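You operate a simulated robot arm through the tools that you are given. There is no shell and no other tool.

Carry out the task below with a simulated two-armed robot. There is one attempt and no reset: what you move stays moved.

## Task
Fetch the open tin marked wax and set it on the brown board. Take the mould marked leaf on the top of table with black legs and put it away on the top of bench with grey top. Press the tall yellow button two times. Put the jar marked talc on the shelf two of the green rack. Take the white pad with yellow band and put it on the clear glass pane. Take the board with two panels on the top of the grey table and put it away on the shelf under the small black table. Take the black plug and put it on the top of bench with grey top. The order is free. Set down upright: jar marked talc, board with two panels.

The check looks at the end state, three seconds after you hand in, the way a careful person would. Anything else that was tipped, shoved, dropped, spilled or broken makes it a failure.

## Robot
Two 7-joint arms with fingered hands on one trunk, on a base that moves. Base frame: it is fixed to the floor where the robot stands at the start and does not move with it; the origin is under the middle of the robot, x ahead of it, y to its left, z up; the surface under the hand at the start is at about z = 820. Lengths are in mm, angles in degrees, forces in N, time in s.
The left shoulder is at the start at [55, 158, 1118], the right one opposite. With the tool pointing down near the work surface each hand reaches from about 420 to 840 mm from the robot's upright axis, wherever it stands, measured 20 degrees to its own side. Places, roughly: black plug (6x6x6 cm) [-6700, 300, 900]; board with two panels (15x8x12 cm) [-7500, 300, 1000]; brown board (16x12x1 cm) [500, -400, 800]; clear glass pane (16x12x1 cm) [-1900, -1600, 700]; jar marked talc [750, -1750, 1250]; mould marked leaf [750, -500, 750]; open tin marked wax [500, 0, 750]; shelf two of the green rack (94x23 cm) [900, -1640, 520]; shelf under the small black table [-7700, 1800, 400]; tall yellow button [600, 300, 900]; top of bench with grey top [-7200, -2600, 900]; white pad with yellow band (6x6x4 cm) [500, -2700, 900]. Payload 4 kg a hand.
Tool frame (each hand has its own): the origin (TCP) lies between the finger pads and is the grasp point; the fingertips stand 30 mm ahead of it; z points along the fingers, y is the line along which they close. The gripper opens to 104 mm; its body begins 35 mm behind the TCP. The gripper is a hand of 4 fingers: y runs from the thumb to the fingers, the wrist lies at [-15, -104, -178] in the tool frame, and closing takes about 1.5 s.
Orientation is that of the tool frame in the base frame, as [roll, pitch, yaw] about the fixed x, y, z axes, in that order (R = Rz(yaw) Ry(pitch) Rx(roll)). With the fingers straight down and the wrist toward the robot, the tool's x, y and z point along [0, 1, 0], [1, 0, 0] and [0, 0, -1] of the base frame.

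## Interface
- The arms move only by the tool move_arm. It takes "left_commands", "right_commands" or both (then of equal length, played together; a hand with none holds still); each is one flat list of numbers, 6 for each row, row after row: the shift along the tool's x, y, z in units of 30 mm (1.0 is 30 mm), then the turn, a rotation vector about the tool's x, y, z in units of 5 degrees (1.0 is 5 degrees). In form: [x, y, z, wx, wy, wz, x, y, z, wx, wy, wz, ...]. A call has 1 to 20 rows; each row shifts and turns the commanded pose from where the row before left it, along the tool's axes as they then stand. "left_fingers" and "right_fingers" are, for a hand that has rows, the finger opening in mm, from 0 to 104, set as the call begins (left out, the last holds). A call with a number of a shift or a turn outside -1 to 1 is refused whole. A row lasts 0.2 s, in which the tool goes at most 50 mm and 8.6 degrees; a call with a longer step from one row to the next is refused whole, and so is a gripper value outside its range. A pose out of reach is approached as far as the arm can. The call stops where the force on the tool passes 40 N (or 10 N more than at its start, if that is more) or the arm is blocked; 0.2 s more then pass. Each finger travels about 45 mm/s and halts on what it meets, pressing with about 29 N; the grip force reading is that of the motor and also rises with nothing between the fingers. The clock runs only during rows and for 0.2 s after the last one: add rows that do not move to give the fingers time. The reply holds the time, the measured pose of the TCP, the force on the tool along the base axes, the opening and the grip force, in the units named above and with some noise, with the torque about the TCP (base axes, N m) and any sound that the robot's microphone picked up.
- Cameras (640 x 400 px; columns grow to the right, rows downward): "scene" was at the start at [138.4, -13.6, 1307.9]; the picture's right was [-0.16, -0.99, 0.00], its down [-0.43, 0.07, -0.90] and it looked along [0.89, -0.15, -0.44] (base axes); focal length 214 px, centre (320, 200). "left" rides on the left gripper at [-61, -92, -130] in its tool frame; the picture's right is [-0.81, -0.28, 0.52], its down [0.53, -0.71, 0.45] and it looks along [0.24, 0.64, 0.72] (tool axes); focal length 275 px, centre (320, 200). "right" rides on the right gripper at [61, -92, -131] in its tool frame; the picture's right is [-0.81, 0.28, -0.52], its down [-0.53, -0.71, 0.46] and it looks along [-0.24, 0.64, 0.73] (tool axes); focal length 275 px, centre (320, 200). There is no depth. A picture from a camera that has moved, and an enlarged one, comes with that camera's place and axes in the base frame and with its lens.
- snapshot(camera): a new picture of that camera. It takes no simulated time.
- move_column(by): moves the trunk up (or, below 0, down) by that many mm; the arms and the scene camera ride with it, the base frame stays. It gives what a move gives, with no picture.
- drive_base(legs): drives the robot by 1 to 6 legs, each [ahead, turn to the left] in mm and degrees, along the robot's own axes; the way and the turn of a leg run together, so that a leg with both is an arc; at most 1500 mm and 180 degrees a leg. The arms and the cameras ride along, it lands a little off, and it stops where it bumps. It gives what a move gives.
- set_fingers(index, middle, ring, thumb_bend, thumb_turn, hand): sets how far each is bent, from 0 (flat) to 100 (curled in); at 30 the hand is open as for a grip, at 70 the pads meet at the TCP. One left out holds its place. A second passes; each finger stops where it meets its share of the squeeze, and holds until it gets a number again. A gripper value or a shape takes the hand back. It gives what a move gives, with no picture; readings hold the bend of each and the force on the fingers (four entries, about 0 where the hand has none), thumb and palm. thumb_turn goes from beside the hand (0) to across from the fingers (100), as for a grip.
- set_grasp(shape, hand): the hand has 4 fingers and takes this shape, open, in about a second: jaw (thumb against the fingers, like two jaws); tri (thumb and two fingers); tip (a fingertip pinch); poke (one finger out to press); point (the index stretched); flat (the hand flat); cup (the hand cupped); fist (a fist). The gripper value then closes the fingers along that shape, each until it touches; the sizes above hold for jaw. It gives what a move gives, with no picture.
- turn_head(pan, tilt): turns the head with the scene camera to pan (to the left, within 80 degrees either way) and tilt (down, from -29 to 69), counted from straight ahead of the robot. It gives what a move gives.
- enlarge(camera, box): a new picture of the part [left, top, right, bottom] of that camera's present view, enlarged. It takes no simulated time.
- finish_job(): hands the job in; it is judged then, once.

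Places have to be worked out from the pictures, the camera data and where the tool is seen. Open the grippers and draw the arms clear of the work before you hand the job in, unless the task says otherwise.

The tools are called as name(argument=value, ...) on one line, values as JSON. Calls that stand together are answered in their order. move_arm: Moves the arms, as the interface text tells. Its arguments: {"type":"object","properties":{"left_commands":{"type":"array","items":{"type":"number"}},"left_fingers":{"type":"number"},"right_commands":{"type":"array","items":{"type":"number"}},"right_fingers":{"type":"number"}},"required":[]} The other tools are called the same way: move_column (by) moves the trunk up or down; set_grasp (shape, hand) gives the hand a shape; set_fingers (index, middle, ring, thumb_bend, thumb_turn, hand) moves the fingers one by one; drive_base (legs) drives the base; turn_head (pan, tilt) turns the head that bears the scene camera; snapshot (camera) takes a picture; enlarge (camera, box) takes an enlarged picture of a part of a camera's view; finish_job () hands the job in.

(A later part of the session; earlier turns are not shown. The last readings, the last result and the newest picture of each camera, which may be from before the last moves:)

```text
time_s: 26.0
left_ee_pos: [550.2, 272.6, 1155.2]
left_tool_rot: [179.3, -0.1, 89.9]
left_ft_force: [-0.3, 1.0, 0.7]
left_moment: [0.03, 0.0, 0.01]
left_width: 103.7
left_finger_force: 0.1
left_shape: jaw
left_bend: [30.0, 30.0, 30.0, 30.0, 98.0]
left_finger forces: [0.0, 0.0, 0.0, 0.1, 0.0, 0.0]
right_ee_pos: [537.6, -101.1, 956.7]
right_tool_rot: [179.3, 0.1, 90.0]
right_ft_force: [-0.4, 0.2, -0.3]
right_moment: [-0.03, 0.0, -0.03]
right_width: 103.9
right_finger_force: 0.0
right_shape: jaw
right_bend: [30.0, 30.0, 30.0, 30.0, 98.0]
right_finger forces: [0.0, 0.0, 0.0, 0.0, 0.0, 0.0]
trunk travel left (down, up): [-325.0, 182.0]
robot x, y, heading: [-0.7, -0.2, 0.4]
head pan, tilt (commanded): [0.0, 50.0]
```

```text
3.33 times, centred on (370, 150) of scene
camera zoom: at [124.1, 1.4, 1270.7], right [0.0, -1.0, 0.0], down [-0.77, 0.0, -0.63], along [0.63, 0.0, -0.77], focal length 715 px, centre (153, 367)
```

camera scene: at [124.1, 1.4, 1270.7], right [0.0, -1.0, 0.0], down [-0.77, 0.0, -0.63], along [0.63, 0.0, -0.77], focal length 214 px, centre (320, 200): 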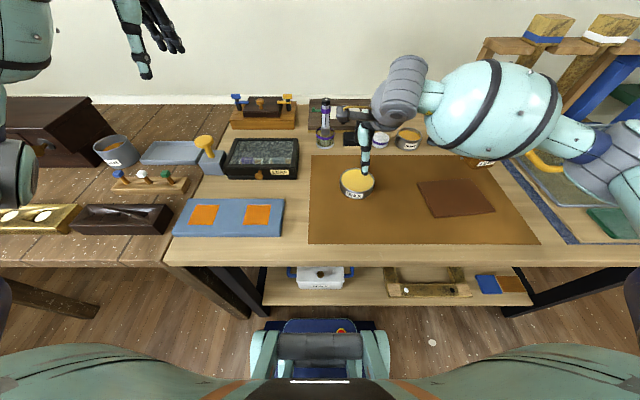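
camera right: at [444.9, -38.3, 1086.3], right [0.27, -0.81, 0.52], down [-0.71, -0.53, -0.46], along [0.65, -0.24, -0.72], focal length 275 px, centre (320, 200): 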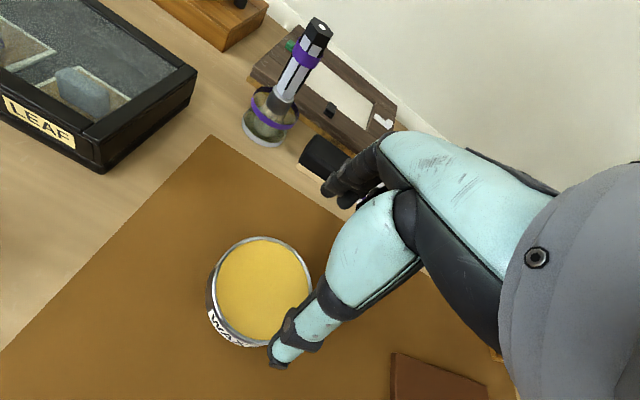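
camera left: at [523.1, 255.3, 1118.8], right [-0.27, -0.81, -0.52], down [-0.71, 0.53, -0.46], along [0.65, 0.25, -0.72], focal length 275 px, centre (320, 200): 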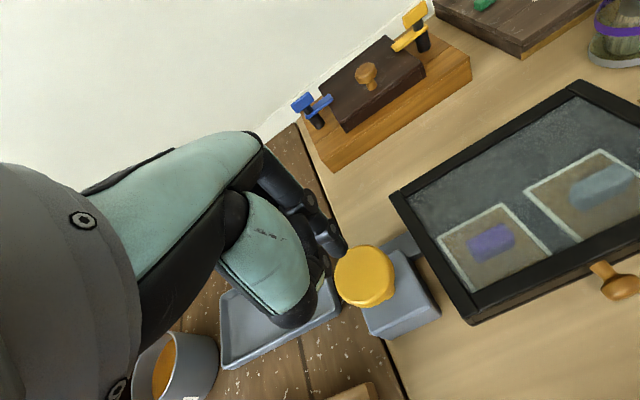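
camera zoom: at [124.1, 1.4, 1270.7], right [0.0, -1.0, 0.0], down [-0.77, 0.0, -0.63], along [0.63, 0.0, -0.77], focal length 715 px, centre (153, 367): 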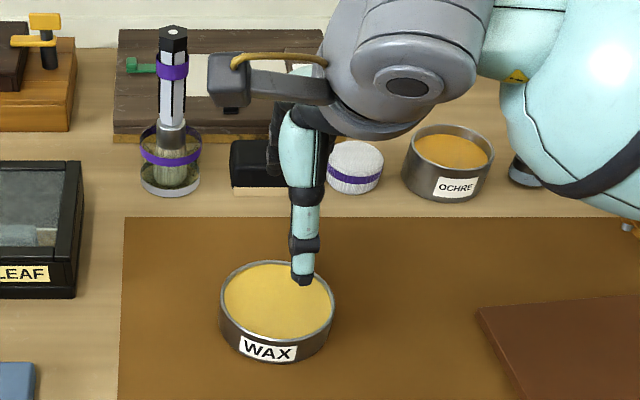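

Combining views I place the tin centre at about [535,-99] with rim z≈852. I open the right hand wider than the grip default for clearance and look at the finger spread.

set_fingers(hand="right", index=20, middle=20, ring=20, thumb_bend=22)

enlarge(camera="right", box=[190, 100, 430, 380])

enlarge(camera="scene", box=[310, 90, 430, 210])

snapshot(camera="left")

```text
time_s: 27.0
left_ee_pos: [550.7, 272.8, 1154.3]
left_tool_rot: [179.3, -0.1, 90.0]
left_ft_force: [-0.4, 0.1, 0.8]
left_moment: [-0.03, 0.02, -0.01]
left_width: 103.9
left_finger_force: 0.1
left_shape: jaw
left_bend: [30.0, 30.0, 30.0, 30.0, 98.0]
left_finger forces: [0.0, 0.0, 0.0, 0.0, 0.0, 0.0]
right_ee_pos: [537.9, -100.0, 958.0]
right_tool_rot: [179.4, 0.1, 90.0]
right_ft_force: [-0.1, -0.1, 0.7]
right_moment: [-0.05, 0.02, -0.02]
right_width: 124.0
right_finger_force: 0.1
right_shape: fingers
right_bend: [20.0, 20.0, 20.0, 22.0, 98.0]
right_finger forces: [0.0, 0.0, 0.0, 0.0, 0.0, 0.0]
trunk travel left (down, up): [-325.0, 182.0]
robot x, y, heading: [0.4, -0.4, -0.0]
head pan, tilt (commanded): [0.0, 50.0]
```

```text
1.43 times, centred on (310, 240) of right
camera zoom: at [444.8, -38.6, 1086.5], right [0.27, -0.81, 0.52], down [-0.71, -0.53, -0.46], along [0.65, -0.24, -0.72], focal length 393 px, centre (334, 143)
```

zoom: 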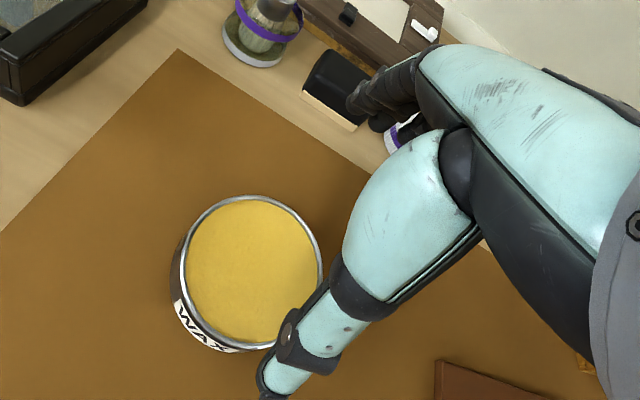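

```text
3.33 times, centred on (370, 150) of scene
camera zoom: at [124.0, 1.3, 1270.7], right [0.0, -1.0, 0.0], down [-0.77, 0.0, -0.63], along [0.63, 0.0, -0.77], focal length 715 px, centre (153, 367)
```

zoom: 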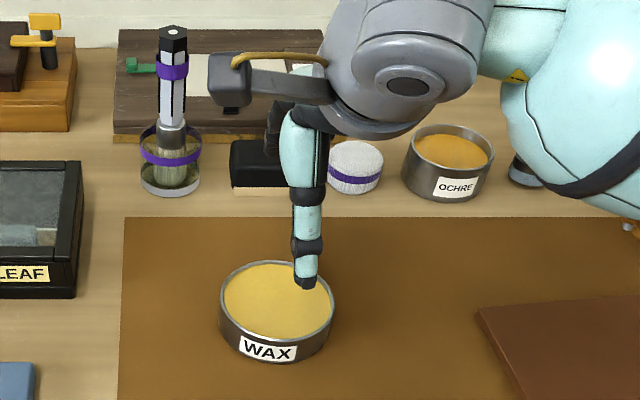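

```text
taken
camera left: at [457.1, 210.9, 1282.4], right [-0.27, -0.81, -0.52], down [-0.71, 0.53, -0.46], along [0.65, 0.25, -0.72], focal length 275 px, centre (320, 200)
```

left: 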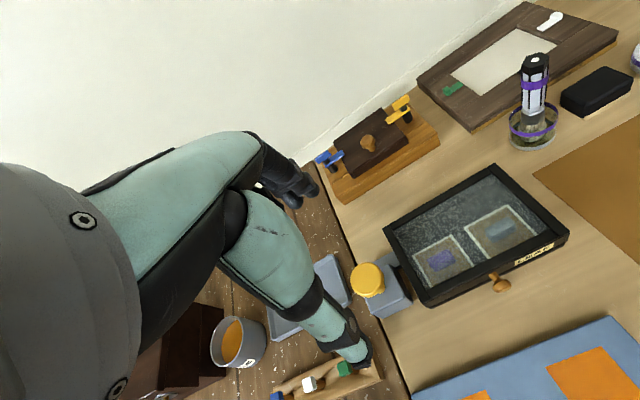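

The opening is now 124 mm. I shift slightly to centre on the tin and descend 60 mm, then recheck.

move_arm(right_commands=[0.05, -0.1, 0.5, 0, 0, 0, 0, 0, 0.5, 0, 0, 0, 0, 0, 0.5, 0, 0, 0, 0, 0, 0.5, 0, 0, 0, 0, 0, 0, 0, 0, 0, 0, 0, 0, 0, 0, 0])

enlarge(camera="right", box=[190, 100, 430, 380])

enlarge(camera="scene", box=[310, 90, 430, 210])

```text
time_s: 28.4
left_ee_pos: [550.5, 271.8, 1153.7]
left_tool_rot: [179.4, -0.1, 90.0]
left_ft_force: [0.8, 0.6, -0.5]
left_moment: [-0.03, 0.0, -0.03]
left_width: 104.1
left_finger_force: 0.1
left_shape: jaw
left_bend: [30.0, 30.0, 30.0, 30.0, 98.0]
left_finger forces: [0.0, 0.0, 0.0, 0.0, 0.0, 0.0]
right_ee_pos: [536.5, -101.5, 899.9]
right_tool_rot: [179.3, 0.0, 90.0]
right_ft_force: [-0.2, 0.3, -0.2]
right_moment: [0.03, 0.01, 0.03]
right_width: 123.8
right_finger_force: 0.0
right_shape: fingers
right_bend: [20.0, 20.0, 20.0, 22.0, 98.0]
right_finger forces: [0.1, 0.0, 0.1, 0.0, 0.0, 0.1]
trunk travel left (down, up): [-325.0, 182.0]
robot x, y, heading: [0.5, -0.4, 0.2]
head pan, tilt (commanded): [0.0, 50.0]
```

```text
1.43 times, centred on (310, 240) of right
camera zoom: at [443.6, -38.5, 1028.9], right [0.27, -0.81, 0.52], down [-0.71, -0.53, -0.46], along [0.65, -0.24, -0.72], focal length 393 px, centre (334, 143)
```

zoom: 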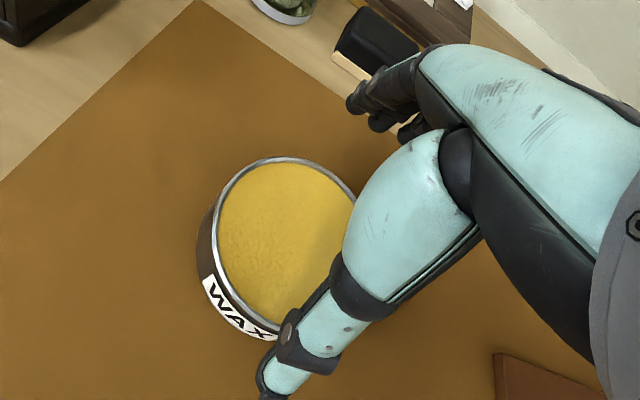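

```text
3.33 times, centred on (370, 150) of scene
camera zoom: at [124.0, 1.2, 1270.7], right [0.0, -1.0, 0.0], down [-0.77, 0.0, -0.63], along [0.63, 0.0, -0.77], focal length 715 px, centre (153, 367)
```

zoom: 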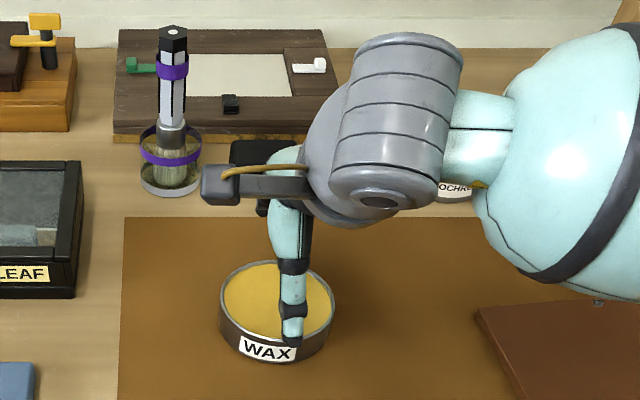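

Estimates from both cameras agree on about [534,-98] within a few mm, well within the opening. I descend further to TCP z≈862, watching the force.

move_arm(right_commands=[0.08, -0.08, 0.3, 0, 0, 0, 0, 0, 0.3, 0, 0, 0, 0, 0, 0.3, 0, 0, 0, 0, 0, 0.3, 0, 0, 0, 0, 0, 0.07, 0, 0, 0, 0, 0, 0, 0, 0, 0])

enlarge(camera="right", box=[190, 100, 430, 380])

enlarge(camera="scene", box=[310, 90, 430, 210])

enlarge(camera="left", box=[440, 60, 640, 200])

```text
time_s: 29.8
left_ee_pos: [550.7, 272.4, 1154.4]
left_tool_rot: [179.4, -0.1, 90.1]
left_ft_force: [0.0, 0.0, -0.3]
left_moment: [0.02, -0.01, -0.04]
left_width: 103.6
left_finger_force: 0.1
left_shape: jaw
left_bend: [30.0, 30.0, 30.0, 30.0, 98.0]
left_finger forces: [0.0, 0.0, 0.0, 0.1, 0.0, 0.0]
right_ee_pos: [533.6, -97.3, 861.2]
right_tool_rot: [179.3, 0.1, 90.0]
right_ft_force: [0.2, 0.1, 0.7]
right_moment: [-0.02, 0.01, 0.0]
right_width: 123.8
right_finger_force: 0.0
right_shape: fingers
right_bend: [20.0, 20.0, 20.0, 22.0, 98.0]
right_finger forces: [0.1, 0.1, 0.0, 0.1, 0.1, 0.0]
trunk travel left (down, up): [-325.0, 182.0]
robot x, y, heading: [2.0, -1.0, -0.2]
head pan, tilt (commanded): [0.0, 50.0]
```

```text
1.43 times, centred on (310, 240) of right
camera zoom: at [440.8, -35.6, 989.9], right [0.27, -0.81, 0.52], down [-0.71, -0.53, -0.46], along [0.65, -0.24, -0.72], focal length 393 px, centre (334, 143)
```

zoom: 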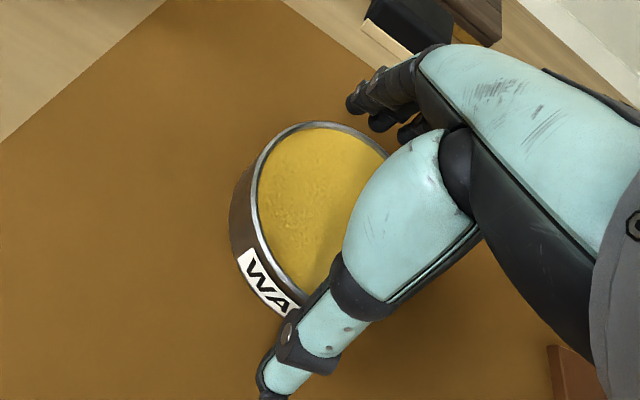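

```text
3.33 times, centred on (370, 150) of scene
camera zoom: at [124.0, 1.3, 1270.7], right [0.0, -1.0, 0.0], down [-0.77, 0.0, -0.63], along [0.63, 0.0, -0.77], focal length 715 px, centre (153, 367)
```

zoom: 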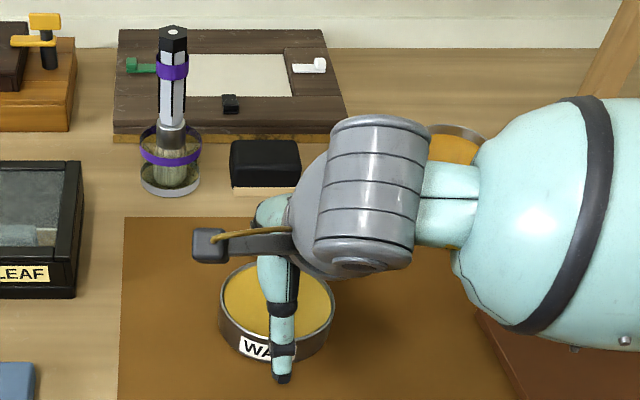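

```text
2.86 times, centred on (540, 130) of left
camera zoom: at [457.1, 210.8, 1282.4], right [-0.27, -0.81, -0.52], down [-0.71, 0.53, -0.46], along [0.65, 0.25, -0.72], focal length 786 px, centre (-309, 400)
```

zoom: 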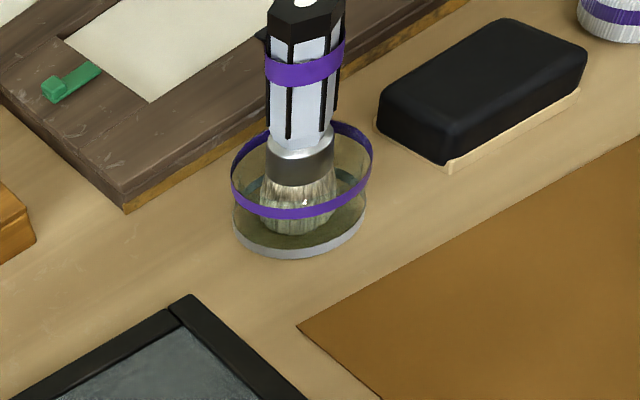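

Thumb and fingers stand outside the rim on both sides with clearance. I close the fingers on the tin here.

move_arm(right_commands=[0, 0, 0, 0, 0, 0, 0, 0, 0, 0, 0, 0, 0, 0, 0, 0, 0, 0, 0, 0, 0, 0, 0, 0, 0, 0, 0, 0, 0, 0, 0, 0, 0, 0, 0, 0, 0, 0, 0, 0, 0, 0, 0, 0, 0, 0, 0, 0], right_fingers=70)

enlarge(camera="right", box=[190, 100, 430, 380])

enlarge(camera="scene", box=[310, 90, 430, 210])

```text
time_s: 31.6
left_ee_pos: [551.7, 273.4, 1154.5]
left_tool_rot: [179.3, -0.1, 90.0]
left_ft_force: [0.0, 0.0, -0.1]
left_moment: [0.0, 0.0, 0.01]
left_width: 103.9
left_finger_force: 0.1
left_shape: jaw
left_bend: [30.0, 30.0, 30.0, 30.0, 98.0]
left_finger forces: [0.1, 0.0, 0.0, 0.0, 0.1, 0.0]
right_ee_pos: [533.4, -96.7, 861.6]
right_tool_rot: [179.3, 0.0, 90.0]
right_ft_force: [0.5, -0.1, 0.1]
right_moment: [-0.02, 0.0, 0.01]
right_width: 83.8
right_finger_force: 29.5
right_shape: jaw
right_bend: [27.0, 34.0, 33.0, 50.0, 98.0]
right_finger forces: [14.1, 8.1, 3.7, 0.0, 26.4, 0.0]
trunk travel left (down, up): [-325.0, 182.0]
robot x, y, heading: [0.8, 2.5, 0.0]
head pan, tilt (commanded): [0.0, 50.0]
```

```text
1.43 times, centred on (310, 240) of right
camera zoom: at [441.0, -35.7, 990.0], right [0.27, -0.81, 0.52], down [-0.71, -0.53, -0.46], along [0.65, -0.24, -0.72], focal length 393 px, centre (334, 143)
```

zoom: 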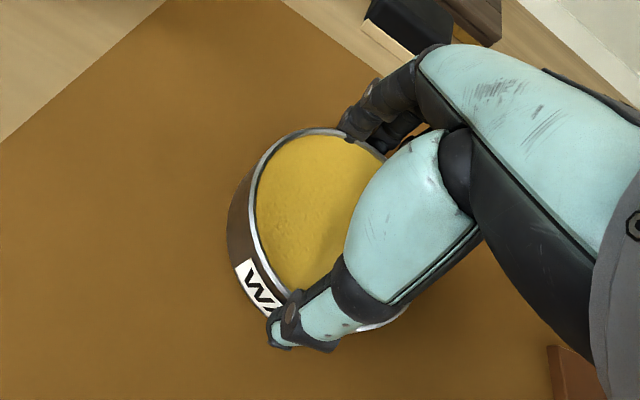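

```text
3.33 times, centred on (370, 150) of scene
camera zoom: at [124.3, 1.2, 1270.7], right [0.0, -1.0, 0.0], down [-0.77, 0.0, -0.63], along [0.63, 0.0, -0.77], focal length 715 px, centre (153, 367)
```

zoom: 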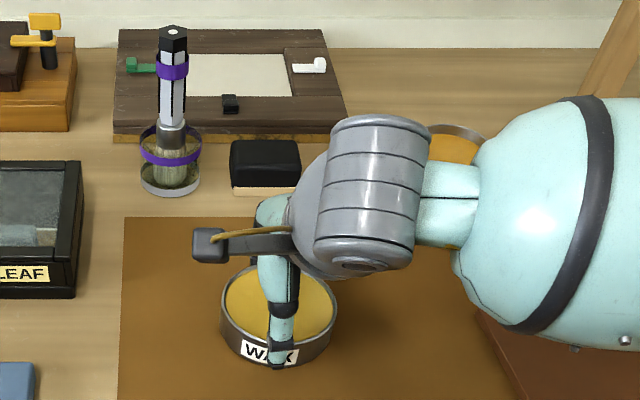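

All three fingers and the thumb hold the tin (29 N). I lift it slowly and check that it stays level.

move_arm(right_commands=[0, 0, -0.2, 0, 0, 0, 0, 0, -0.3, 0, 0, 0, 0, 0, -0.4, 0, 0, 0, 0, 0, -0.4, 0, 0, 0, 0, 0, -0.4, 0, 0, 0, 0, 0, 0, 0, 0, 0])

enlarge(camera="right", box=[190, 100, 430, 380])

enlarge(camera="scene", box=[310, 90, 430, 210])

```text
time_s: 33.0
left_ee_pos: [550.1, 272.0, 1154.1]
left_tool_rot: [179.3, -0.1, 90.0]
left_ft_force: [1.0, 0.1, 0.1]
left_moment: [0.02, -0.03, 0.02]
left_width: 103.9
left_finger_force: 0.1
left_shape: jaw
left_bend: [30.0, 30.0, 30.0, 30.0, 98.0]
left_finger forces: [0.1, 0.0, 0.1, 0.0, 0.0, 0.0]
right_ee_pos: [533.0, -97.8, 912.3]
right_tool_rot: [179.3, 0.0, 90.0]
right_ft_force: [-0.5, -0.9, -2.1]
right_moment: [0.03, -0.04, -0.01]
right_width: 84.0
right_finger_force: 28.9
right_shape: jaw
right_bend: [27.0, 34.0, 33.0, 50.0, 98.0]
right_finger forces: [14.2, 8.2, 3.7, 0.0, 26.2, 0.1]
trunk travel left (down, up): [-325.0, 182.0]
robot x, y, heading: [0.1, -1.9, -0.0]
head pan, tilt (commanded): [0.0, 50.0]
```

```text
1.43 times, centred on (310, 240) of right
camera zoom: at [440.1, -35.8, 1041.3], right [0.27, -0.81, 0.52], down [-0.71, -0.53, -0.46], along [0.65, -0.24, -0.72], focal length 393 px, centre (334, 143)
```

zoom: 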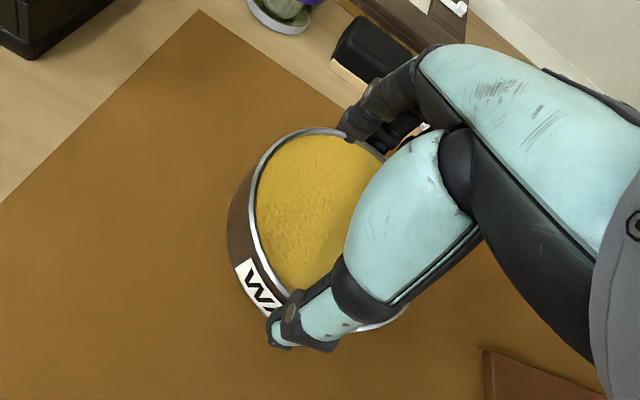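

```text
3.33 times, centred on (370, 150) of scene
camera zoom: at [124.3, 1.1, 1270.7], right [0.0, -1.0, 0.0], down [-0.77, 0.0, -0.63], along [0.63, 0.0, -0.77], focal length 715 px, centre (153, 367)
```

zoom: 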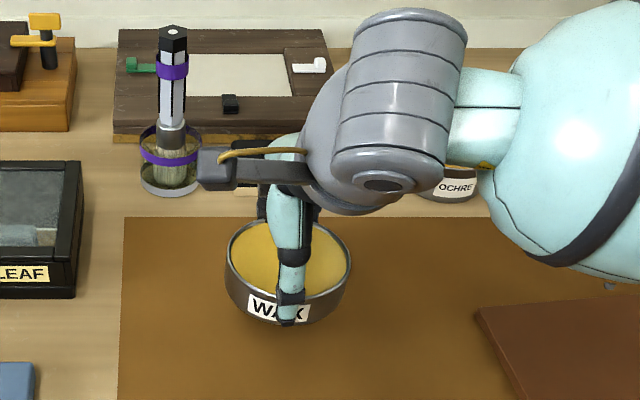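

The tin is lifted level. I zoom in to measure where the tin centre sits relative to the TCP before carrying it to the board.

enlarge(camera="scene", box=[340, 150, 390, 195])

enlarge(camera="scene", box=[400, 160, 510, 230])

```text
8.89 times, centred on (365, 172) of scene
camera zoom: at [124.3, 1.1, 1270.7], right [0.0, -1.0, 0.0], down [-0.77, 0.0, -0.63], along [0.63, 0.0, -0.77], focal length 1906 px, centre (-80, 444)
```

zoom: 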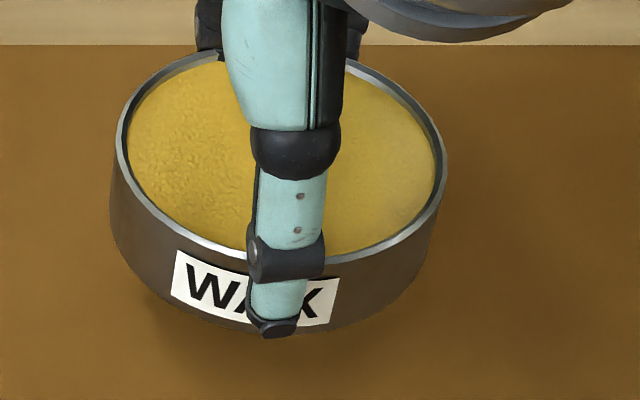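

```text
5.71 times, centred on (455, 195) of scene
camera zoom: at [124.3, 1.1, 1270.7], right [0.0, -1.0, 0.0], down [-0.77, 0.0, -0.63], along [0.63, 0.0, -0.77], focal length 1226 px, centre (-451, 229)
```

zoom: 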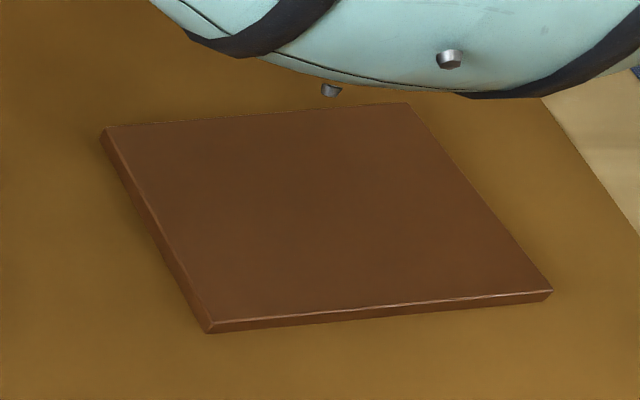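

Tin centre is about [540,-103.5] (7 mm ahead, 6 mm right of TCP) and the board centre about [499.5,-361]. I carry the tin over the board at this height.

move_arm(right_commands=[-0.3, -0.05, -0.3, 0, 0, 0, -0.7, -0.11, -0.3, 0, 0, 0, -0.95, -0.148, 0, 0, 0, 0, -0.95, -0.148, 0, 0, 0, 0, -0.95, -0.148, 0, 0, 0, 0, -0.95, -0.148, 0, 0, 0, 0, -0.95, -0.148, 0, 0, 0, 0, -0.95, -0.148, 0, 0, 0, 0, -0.95, -0.148, 0, 0, 0, 0, -0.6, -0.09, 0, 0, 0, 0, -0.3, -0.05, 0, 0, 0, 0, 0, 0, 0, 0, 0, 0, 0, 0, 0, 0, 0, 0])

snapshot(camera="scene")

snapshot(camera="right")

```text
time_s: 35.8
left_ee_pos: [550.6, 273.9, 1154.8]
left_tool_rot: [179.4, -0.2, 90.0]
left_ft_force: [-0.2, -0.3, 0.4]
left_moment: [-0.01, 0.03, -0.01]
left_width: 103.7
left_finger_force: 0.1
left_shape: jaw
left_bend: [30.0, 30.0, 30.0, 30.0, 98.0]
left_finger forces: [0.0, 0.1, 0.0, 0.0, 0.0, 0.0]
right_ee_pos: [493.3, -354.3, 930.8]
right_tool_rot: [179.5, 0.0, 89.9]
right_ft_force: [-0.5, 0.7, -1.6]
right_moment: [0.0, 0.01, 0.03]
right_width: 83.6
right_finger_force: 28.5
right_shape: jaw
right_bend: [27.0, 34.0, 33.0, 50.0, 98.0]
right_finger forces: [14.2, 8.2, 3.5, 0.0, 26.1, 0.0]
trunk travel left (down, up): [-325.0, 182.0]
robot x, y, heading: [2.7, 1.3, 0.0]
head pan, tilt (commanded): [0.0, 50.0]
```

```text
taken
camera scene: at [124.0, 1.1, 1270.7], right [0.0, -1.0, 0.0], down [-0.77, 0.0, -0.63], along [0.63, 0.0, -0.77], focal length 214 px, centre (320, 200)
```

scene: 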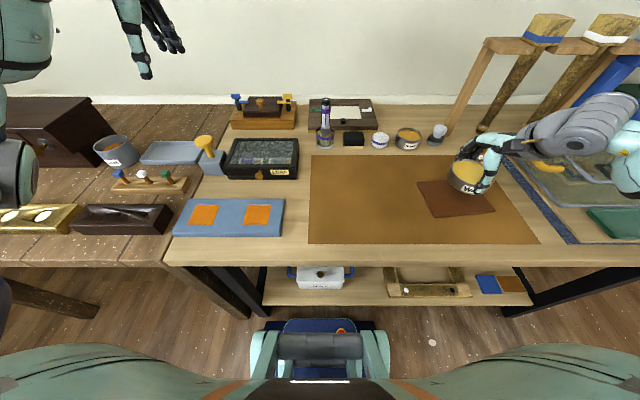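

```text
taken
camera right: at [400.3, -292.1, 1060.4], right [0.27, -0.81, 0.52], down [-0.71, -0.53, -0.46], along [0.65, -0.24, -0.72], focal length 275 px, centre (320, 200)
```

right: 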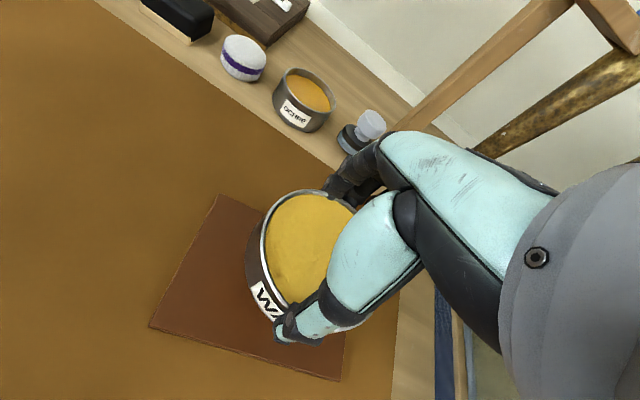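

The tin is over the board. I lower it to about 10 mm above the expected contact height (contact at TCP z≈871) and check the position.

move_arm(right_commands=[0, 0, 0.4, 0, 0, 0, 0, 0, 0.5, 0, 0, 0, 0, 0, 0.4, 0, 0, 0, 0, 0, 0.3, 0, 0, 0, 0, 0, 0, 0, 0, 0])

enlarge(camera="scene", box=[400, 140, 520, 230])

enlarge(camera="right", box=[140, 150, 440, 400])

```text
time_s: 37.0
left_ee_pos: [550.6, 272.1, 1154.3]
left_tool_rot: [179.3, -0.1, 90.0]
left_ft_force: [0.4, -0.3, 0.2]
left_moment: [0.0, -0.01, 0.02]
left_width: 103.8
left_finger_force: 0.1
left_shape: jaw
left_bend: [30.0, 30.0, 30.0, 30.0, 98.0]
left_finger forces: [0.1, 0.1, 0.1, 0.0, 0.0, 0.0]
right_ee_pos: [493.0, -354.6, 882.9]
right_tool_rot: [179.4, 0.2, 90.0]
right_ft_force: [0.7, -0.3, -2.4]
right_moment: [0.0, -0.01, -0.03]
right_width: 83.8
right_finger_force: 28.9
right_shape: jaw
right_bend: [27.0, 34.0, 33.0, 50.0, 98.0]
right_finger forces: [14.3, 8.1, 3.7, 0.1, 26.1, 0.0]
trunk travel left (down, up): [-325.0, 182.0]
robot x, y, heading: [0.7, -3.2, -0.1]
head pan, tilt (commanded): [0.0, 50.0]
```

```text
4.44 times, centred on (460, 185) of scene
camera zoom: at [124.0, 1.2, 1270.7], right [0.0, -1.0, 0.0], down [-0.77, 0.0, -0.63], along [0.63, 0.0, -0.77], focal length 953 px, centre (-302, 267)
```

zoom: 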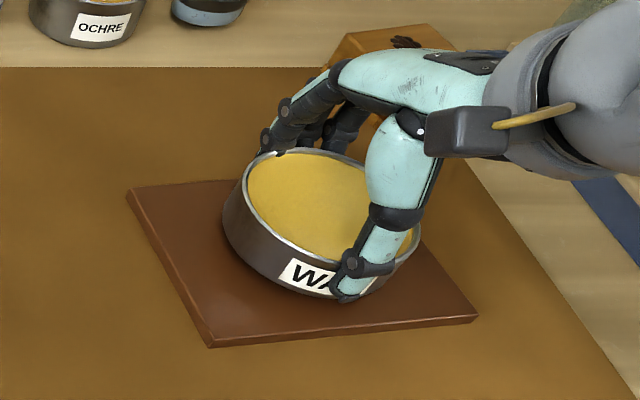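

```text
1.60 times, centred on (290, 275) of right
camera zoom: at [401.1, -292.4, 1011.5], right [0.27, -0.81, 0.52], down [-0.71, -0.53, -0.46], along [0.65, -0.24, -0.72], focal length 440 px, centre (368, 80)
```

zoom: 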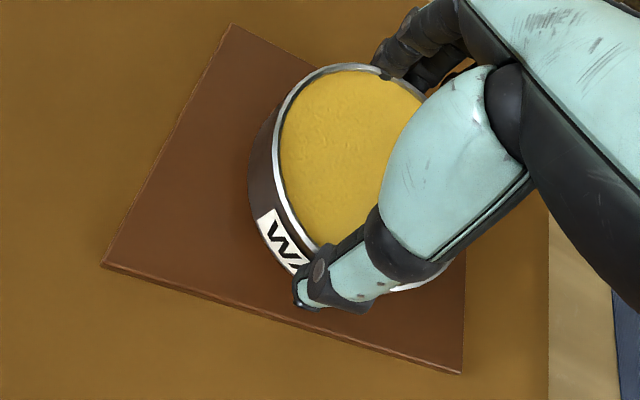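

Front margin looks like 16–20 mm versus the ideal 12, so I nudge 4 mm toward me and 4 mm right, then lower gently until contact.

move_arm(right_commands=[-0.13, -0.13, 0.1, 0, 0, 0, 0, 0, 0.1, 0, 0, 0, 0, 0, 0.07, 0, 0, 0, 0, 0, 0, 0, 0, 0])

enlarge(camera="scene", box=[400, 140, 520, 230])

```text
time_s: 38.0
left_ee_pos: [549.8, 273.0, 1154.1]
left_tool_rot: [179.3, -0.1, 89.9]
left_ft_force: [0.2, 0.0, 0.8]
left_moment: [-0.05, -0.01, 0.01]
left_width: 104.1
left_finger_force: 0.1
left_shape: jaw
left_bend: [30.0, 30.0, 30.0, 30.0, 98.0]
left_finger forces: [0.1, 0.1, 0.0, 0.1, 0.1, 0.0]
right_ee_pos: [489.5, -358.5, 875.2]
right_tool_rot: [179.4, 0.0, 90.0]
right_ft_force: [-1.1, 0.9, -1.8]
right_moment: [-0.02, -0.02, 0.02]
right_width: 83.6
right_finger_force: 28.6
right_shape: jaw
right_bend: [27.0, 34.0, 33.0, 50.0, 98.0]
right_finger forces: [14.2, 8.2, 3.7, 0.0, 26.1, 0.0]
trunk travel left (down, up): [-325.0, 182.0]
robot x, y, heading: [2.2, -1.4, 0.2]
head pan, tilt (commanded): [0.0, 50.0]
```

```text
4.44 times, centred on (460, 185) of scene
camera zoom: at [123.9, 1.1, 1270.7], right [0.0, -1.0, 0.0], down [-0.77, 0.0, -0.63], along [0.63, 0.0, -0.77], focal length 953 px, centre (-302, 267)
```

zoom: 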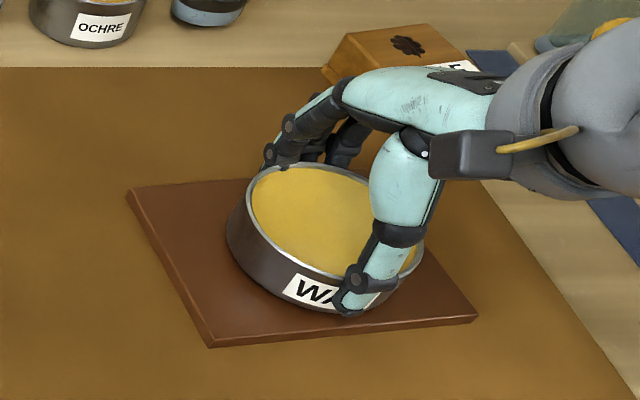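

The placement now looks centred front-to-back. I lower in small steps until the force shows contact.

move_arm(right_commands=[0, 0, 0.06, 0, 0, 0, 0, 0, 0.06, 0, 0, 0, 0, 0, 0, 0, 0, 0])

```text
time_s: 38.8
left_ee_pos: [550.0, 272.5, 1154.1]
left_tool_rot: [179.3, -0.1, 90.0]
left_ft_force: [0.7, -0.2, -0.2]
left_moment: [0.03, 0.0, 0.02]
left_width: 103.8
left_finger_force: 0.0
left_shape: jaw
left_bend: [30.0, 30.0, 30.0, 30.0, 98.0]
left_finger forces: [0.1, 0.0, 0.0, 0.0, 0.0, 0.1]
right_ee_pos: [489.9, -358.1, 869.9]
right_tool_rot: [179.3, 0.0, 89.9]
right_ft_force: [-0.4, -0.2, -0.1]
right_moment: [-0.03, -0.04, 0.01]
right_width: 83.5
right_finger_force: 29.0
right_shape: jaw
right_bend: [27.0, 34.0, 33.0, 50.0, 98.0]
right_finger forces: [14.1, 8.3, 3.7, 0.1, 26.2, 0.1]
trunk travel left (down, up): [-325.0, 182.0]
robot x, y, heading: [3.6, 0.0, 0.1]
head pan, tilt (commanded): [0.0, 50.0]
```

The hand's load dropped to about zero, so the tin is just touching. One more millimetre to confirm.

move_arm(right_commands=[0, 0, 0.04, 0, 0, 0, 0, 0, 0, 0, 0, 0])

```text
time_s: 39.4
left_ee_pos: [550.5, 272.7, 1153.8]
left_tool_rot: [179.3, -0.1, 89.9]
left_ft_force: [0.1, -0.8, -0.7]
left_moment: [0.02, -0.02, -0.04]
left_width: 104.0
left_finger_force: 0.0
left_shape: jaw
left_bend: [30.0, 30.0, 30.0, 30.0, 98.0]
left_finger forces: [0.0, 0.0, 0.0, 0.0, 0.1, 0.1]
right_ee_pos: [489.7, -359.0, 870.9]
right_tool_rot: [179.3, 0.2, 90.0]
right_ft_force: [1.0, -1.2, 3.1]
right_moment: [-0.01, -0.05, 0.04]
right_width: 83.6
right_finger_force: 29.0
right_shape: jaw
right_bend: [27.0, 34.0, 33.0, 50.0, 98.0]
right_finger forces: [14.3, 8.7, 4.0, 0.0, 25.9, 0.0]
trunk travel left (down, up): [-325.0, 182.0]
robot x, y, heading: [1.2, 1.6, 0.1]
head pan, tilt (commanded): [0.0, 50.0]
```

Contact is confirmed (3 N up). I open the fingers wide with set_fingers so index also lets go.

set_fingers(hand="right", index=16, middle=18, ring=18, thumb_bend=22)

enlarge(camera="scene", box=[400, 140, 520, 230])

enlarge(camera="right", box=[140, 150, 440, 400])

```text
time_s: 40.4
left_ee_pos: [551.3, 273.3, 1154.4]
left_tool_rot: [179.3, 0.0, 90.0]
left_ft_force: [0.0, -0.1, -0.1]
left_moment: [0.03, 0.03, 0.01]
left_width: 103.9
left_finger_force: 0.2
left_shape: jaw
left_bend: [30.0, 30.0, 30.0, 30.0, 98.0]
left_finger forces: [0.0, 0.1, 0.0, 0.1, 0.1, 0.0]
right_ee_pos: [489.7, -358.4, 871.0]
right_tool_rot: [179.4, 0.1, 89.9]
right_ft_force: [-0.3, 0.3, 0.5]
right_moment: [0.02, -0.01, 0.0]
right_width: 128.5
right_finger_force: 0.1
right_shape: fingers
right_bend: [16.0, 18.0, 18.0, 22.0, 100.0]
right_finger forces: [0.0, 0.0, 0.1, 0.1, 0.0, 0.0]
trunk travel left (down, up): [-325.0, 182.0]
robot x, y, heading: [2.0, -2.2, -0.1]
head pan, tilt (commanded): [0.0, 50.0]
```

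```text
4.44 times, centred on (460, 185) of scene
camera zoom: at [123.9, 1.2, 1270.7], right [0.0, -1.0, 0.0], down [-0.77, 0.0, -0.63], along [0.63, 0.0, -0.77], focal length 953 px, centre (-302, 267)
```

zoom: 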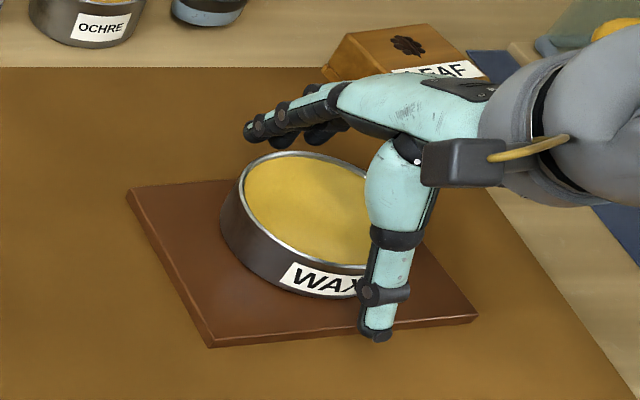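

```text
1.60 times, centred on (290, 275) of right
camera zoom: at [396.9, -296.3, 999.2], right [0.27, -0.81, 0.52], down [-0.71, -0.53, -0.46], along [0.65, -0.24, -0.72], focal length 440 px, centre (368, 80)
```

zoom: 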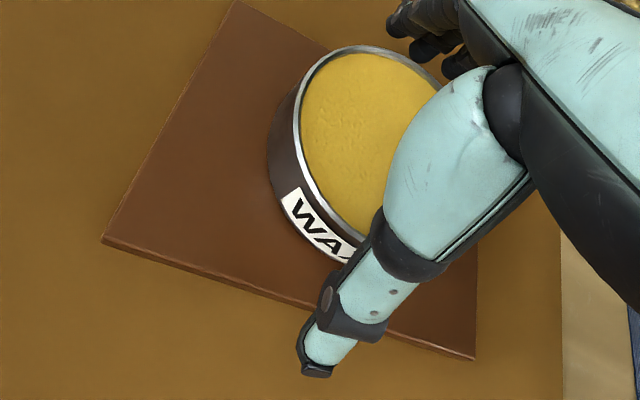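

The tin let go and shifted slightly forward on the board. I lift the hand straight up and then verify the placement.

move_arm(right_commands=[0, 0, -0.3, 0, 0, 0, 0, 0, -0.5, 0, 0, 0, 0, 0, -0.8, 0, 0, 0, 0, 0, -1, 0, 0, 0, 0, 0, -1, 0, 0, 0, -0.7, 0, -1, 0, 0, 0, -1, 0, -0.7, 0, 0, 0, -1, 0, -0.7, 0, 0, 0, 0, 0, 0, 0, 0, 0])

snapshot(camera="scene")

enlarge(camera="scene", box=[400, 140, 520, 230])

snapshot(camera="right")

```text
time_s: 42.4
left_ee_pos: [549.7, 272.7, 1152.9]
left_tool_rot: [179.4, -0.1, 90.0]
left_ft_force: [-0.1, 0.0, 0.1]
left_moment: [0.02, 0.0, -0.01]
left_width: 104.1
left_finger_force: 0.1
left_shape: jaw
left_bend: [30.0, 30.0, 30.0, 30.0, 98.0]
left_finger forces: [0.0, 0.1, 0.1, 0.1, 0.1, 0.0]
right_ee_pos: [488.1, -439.8, 1051.8]
right_tool_rot: [179.4, 0.1, 90.1]
right_ft_force: [-0.2, -0.2, 0.2]
right_moment: [0.01, -0.02, 0.04]
right_width: 129.0
right_finger_force: 0.0
right_shape: fingers
right_bend: [16.0, 18.0, 18.0, 22.0, 100.0]
right_finger forces: [0.0, 0.1, 0.1, 0.0, 0.1, 0.0]
trunk travel left (down, up): [-325.0, 182.0]
robot x, y, heading: [-0.8, 3.9, 0.4]
head pan, tilt (commanded): [0.0, 50.0]
```

```text
taken
camera scene: at [124.0, 1.4, 1270.7], right [0.0, -1.0, 0.0], down [-0.77, 0.0, -0.63], along [0.63, 0.0, -0.77], focal length 214 px, centre (320, 200)
```

scene: 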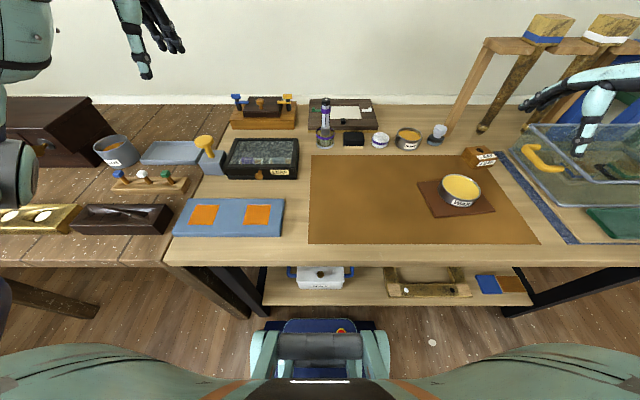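

```text
4.44 times, centred on (460, 185) of scene
camera zoom: at [124.0, 1.4, 1270.7], right [0.0, -1.0, 0.0], down [-0.77, 0.0, -0.63], along [0.63, 0.0, -0.77], focal length 953 px, centre (-302, 267)
```

zoom: 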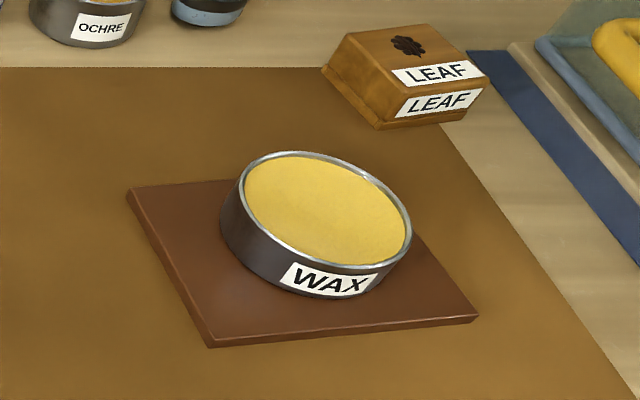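

```text
taken
camera right: at [395.4, -377.4, 1180.4], right [0.27, -0.81, 0.52], down [-0.71, -0.53, -0.46], along [0.65, -0.24, -0.72], focal length 275 px, centre (320, 200)
```

right: 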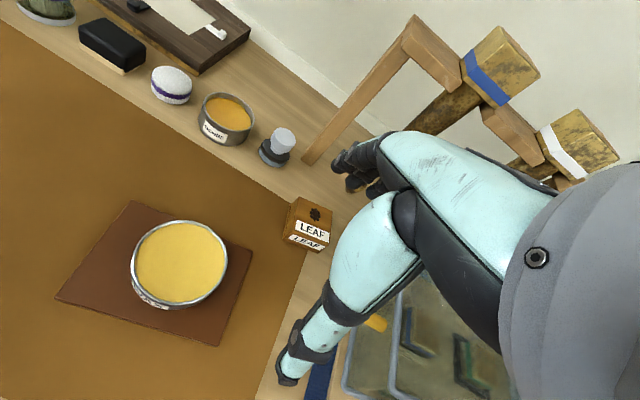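

I enlarge the wrist view to verify that the tin's base lies fully on the board.

enlarge(camera="right", box=[40, 180, 280, 360])

enlarge(camera="right", box=[260, 180, 400, 280])

```text
2.22 times, centred on (160, 270) of right
camera zoom: at [395.4, -377.4, 1180.4], right [0.27, -0.81, 0.52], down [-0.71, -0.53, -0.46], along [0.65, -0.24, -0.72], focal length 612 px, centre (676, 44)
```

zoom: 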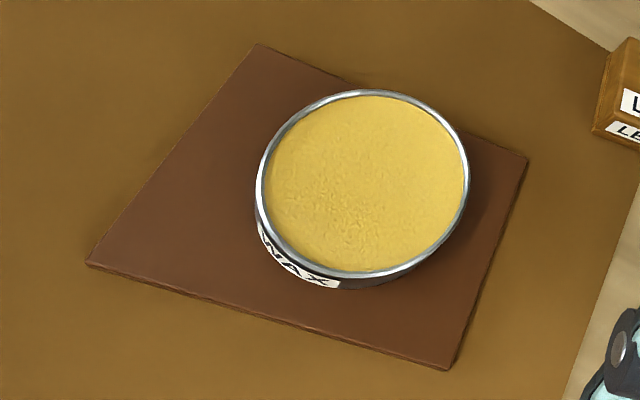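

```text
4.00 times, centred on (330, 230) of right
camera zoom: at [395.4, -377.4, 1180.4], right [0.27, -0.81, 0.52], down [-0.71, -0.53, -0.46], along [0.65, -0.24, -0.72], focal length 1101 px, centre (280, 80)
```

zoom: 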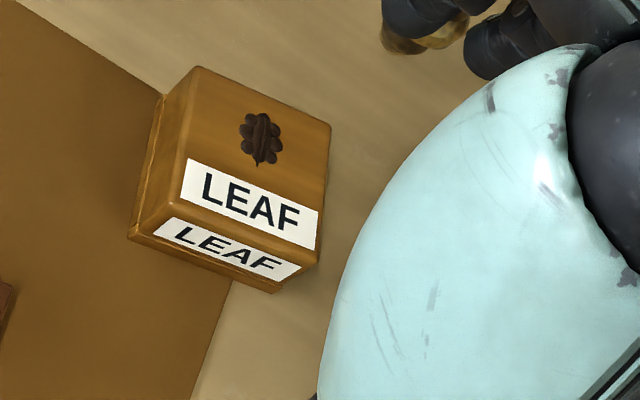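

The tin rests fully on the board. Now the LEAF block: I place it at about [653,-497], top z≈852, turned about 10°. I move the right hand above it and turn to match.

move_arm(right_commands=[-0.317, 0.917, 0.3, 0, 0, 0, -0.317, 0.917, 0.3, 0, 0, 0, -0.317, 0.917, 0.5, 0, 0, 0, -0.317, 0.917, 0.5, 0, 0, 0, -0.317, 0.917, 0.6, 0, 0, 0, -0.317, 0.917, 0.6, 0, 0, 0, 0, 0, 0.4, 0, 0, -0.7, 0, 0, 0.2, 0, 0, -0.7, 0, 0, 0, 0, 0, -0.7, 0, 0, 0, 0, 0, 0, 0, 0, 0, 0, 0, 0], right_fingers=104)

snapshot(camera="right")

turn_head(pan=-35, tilt=40)

snapshot(camera="scene")

```text
time_s: 44.8
left_ee_pos: [548.9, 273.9, 1154.1]
left_tool_rot: [179.3, 0.0, 90.0]
left_ft_force: [-0.3, 0.2, 0.6]
left_moment: [0.0, 0.01, 0.01]
left_width: 104.0
left_finger_force: 0.1
left_shape: jaw
left_bend: [30.0, 30.0, 30.0, 30.0, 98.0]
left_finger forces: [0.0, 0.1, 0.1, 0.0, 0.0, 0.0]
right_ee_pos: [653.9, -495.8, 968.1]
right_tool_rot: [179.3, 0.1, 89.9]
right_ft_force: [-0.4, 0.5, -0.4]
right_moment: [0.0, -0.02, -0.02]
right_width: 104.0
right_finger_force: 0.1
right_shape: jaw
right_bend: [30.0, 30.0, 30.0, 30.0, 98.0]
right_finger forces: [0.0, 0.1, 0.0, 0.0, 0.0, 0.0]
right hand out of reach, approached as far as the arm can: row 7, 8, 9
trunk travel left (down, up): [-325.0, 182.0]
robot x, y, heading: [1.2, 0.3, -0.0]
head pan, tilt (commanded): [0.0, 50.0]
```

```text
taken
camera right: at [560.0, -433.5, 1097.7], right [0.27, -0.81, 0.52], down [-0.71, -0.53, -0.46], along [0.65, -0.25, -0.72], focal length 275 px, centre (320, 200)
```

right: 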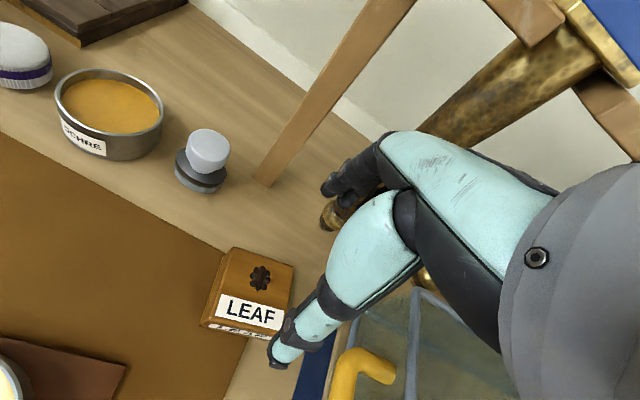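

```text
time_s: 45.8
left_ee_pos: [551.5, 273.6, 1153.9]
left_tool_rot: [179.4, -0.1, 90.1]
left_ft_force: [-0.9, 0.3, -0.1]
left_moment: [0.0, 0.02, 0.0]
left_width: 104.0
left_finger_force: 0.1
left_shape: jaw
left_bend: [30.0, 30.0, 30.0, 30.0, 98.0]
left_finger forces: [0.0, 0.1, 0.0, 0.1, 0.1, 0.0]
right_ee_pos: [652.2, -495.7, 969.2]
right_tool_rot: [179.4, 0.1, 90.0]
right_ft_force: [-1.1, -0.5, -0.5]
right_moment: [0.0, 0.01, 0.0]
right_width: 104.2
right_finger_force: 0.1
right_shape: jaw
right_bend: [30.0, 30.0, 30.0, 30.0, 98.0]
right_finger forces: [0.0, 0.0, 0.0, 0.0, 0.0, 0.0]
trunk travel left (down, up): [-325.0, 182.0]
robot x, y, heading: [-0.6, 1.0, -0.1]
head pan, tilt (commanded): [-35.0, 40.0]
```

```text
taken
camera scene: at [116.9, -47.5, 1285.0], right [-0.57, -0.82, 0.01], down [-0.54, 0.37, -0.76], along [0.62, -0.44, -0.65], focal length 214 px, centre (320, 200)
```

scene: 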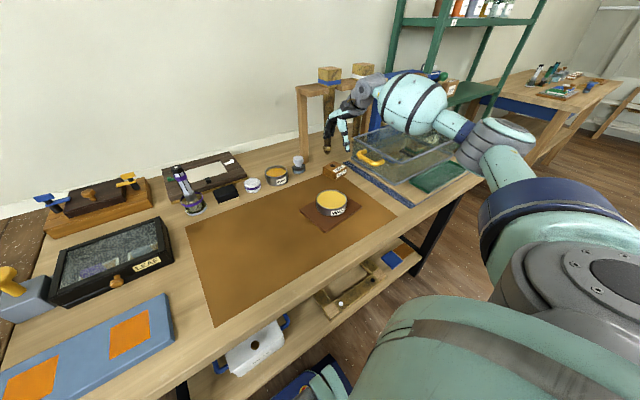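

The right arm hits its reach limit here, so I will reposition the base. First I look down at the base and the table's lower shelf to judge clearances.

turn_head(pan=0, tilt=69)

snapshot(camera="scene")

turn_head(pan=-60, tilt=35)

snapshot(camera="scene")

```text
time_s: 46.8
left_ee_pos: [551.2, 272.8, 1153.8]
left_tool_rot: [179.3, -0.1, 89.9]
left_ft_force: [0.1, 0.7, -0.3]
left_moment: [-0.02, -0.03, -0.02]
left_width: 103.8
left_finger_force: 0.2
left_shape: jaw
left_bend: [30.0, 30.0, 30.0, 30.0, 98.0]
left_finger forces: [0.0, 0.0, 0.1, 0.0, 0.1, 0.0]
right_ee_pos: [652.7, -496.5, 968.8]
right_tool_rot: [179.4, 0.1, 90.0]
right_ft_force: [-0.3, 0.0, -0.1]
right_moment: [0.01, -0.03, 0.01]
right_width: 104.0
right_finger_force: 0.1
right_shape: jaw
right_bend: [30.0, 30.0, 30.0, 30.0, 98.0]
right_finger forces: [0.1, 0.0, 0.0, 0.0, 0.0, 0.1]
trunk travel left (down, up): [-325.0, 182.0]
robot x, y, heading: [0.6, -0.3, 0.0]
head pan, tilt (commanded): [0.0, 68.8]
```

```text
taken
camera scene: at [102.7, 1.2, 1249.1], right [0.0, -1.0, 0.0], down [-0.94, 0.0, -0.35], along [0.35, 0.0, -0.94], focal length 214 px, centre (320, 200)
```

scene: 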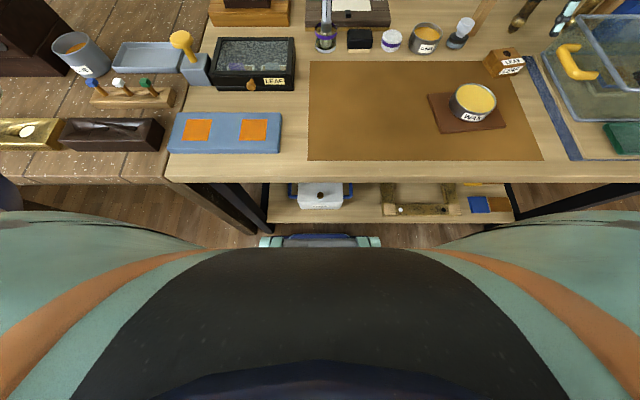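

```text
time_s: 48.1
left_ee_pos: [551.4, 273.4, 1154.2]
left_tool_rot: [179.4, -0.1, 90.1]
left_ft_force: [-0.9, 0.4, -0.4]
left_moment: [-0.01, -0.01, -0.02]
left_width: 103.8
left_finger_force: 0.0
left_shape: jaw
left_bend: [30.0, 30.0, 30.0, 30.0, 98.0]
left_finger forces: [0.0, 0.0, 0.0, 0.1, 0.0, 0.0]
right_ee_pos: [652.5, -496.8, 969.0]
right_tool_rot: [179.4, 0.1, 89.9]
right_ft_force: [0.5, 0.0, 0.0]
right_moment: [0.0, -0.01, 0.03]
right_width: 103.8
right_finger_force: 0.1
right_shape: jaw
right_bend: [30.0, 30.0, 30.0, 30.0, 98.0]
right_finger forces: [0.1, 0.0, 0.1, 0.1, 0.1, 0.0]
trunk travel left (down, up): [-325.0, 182.0]
robot x, y, heading: [-1.0, -1.9, -0.1]
head pan, tilt (commanded): [-60.0, 35.0]
```

```text
taken
camera scene: at [91.4, -75.0, 1292.9], right [-0.87, -0.5, 0.01], down [-0.3, 0.5, -0.81], along [0.4, -0.71, -0.58], focal length 214 px, centre (320, 200)
```

scene: 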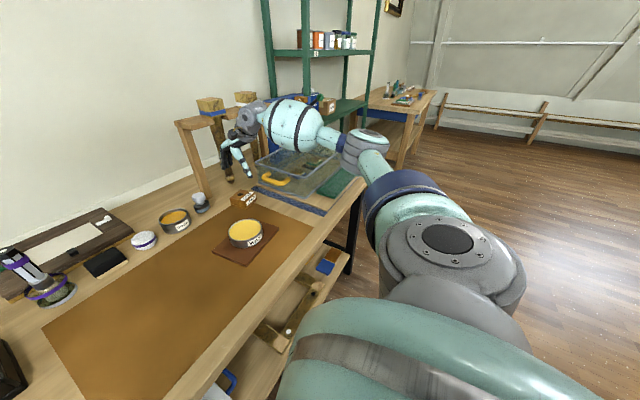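

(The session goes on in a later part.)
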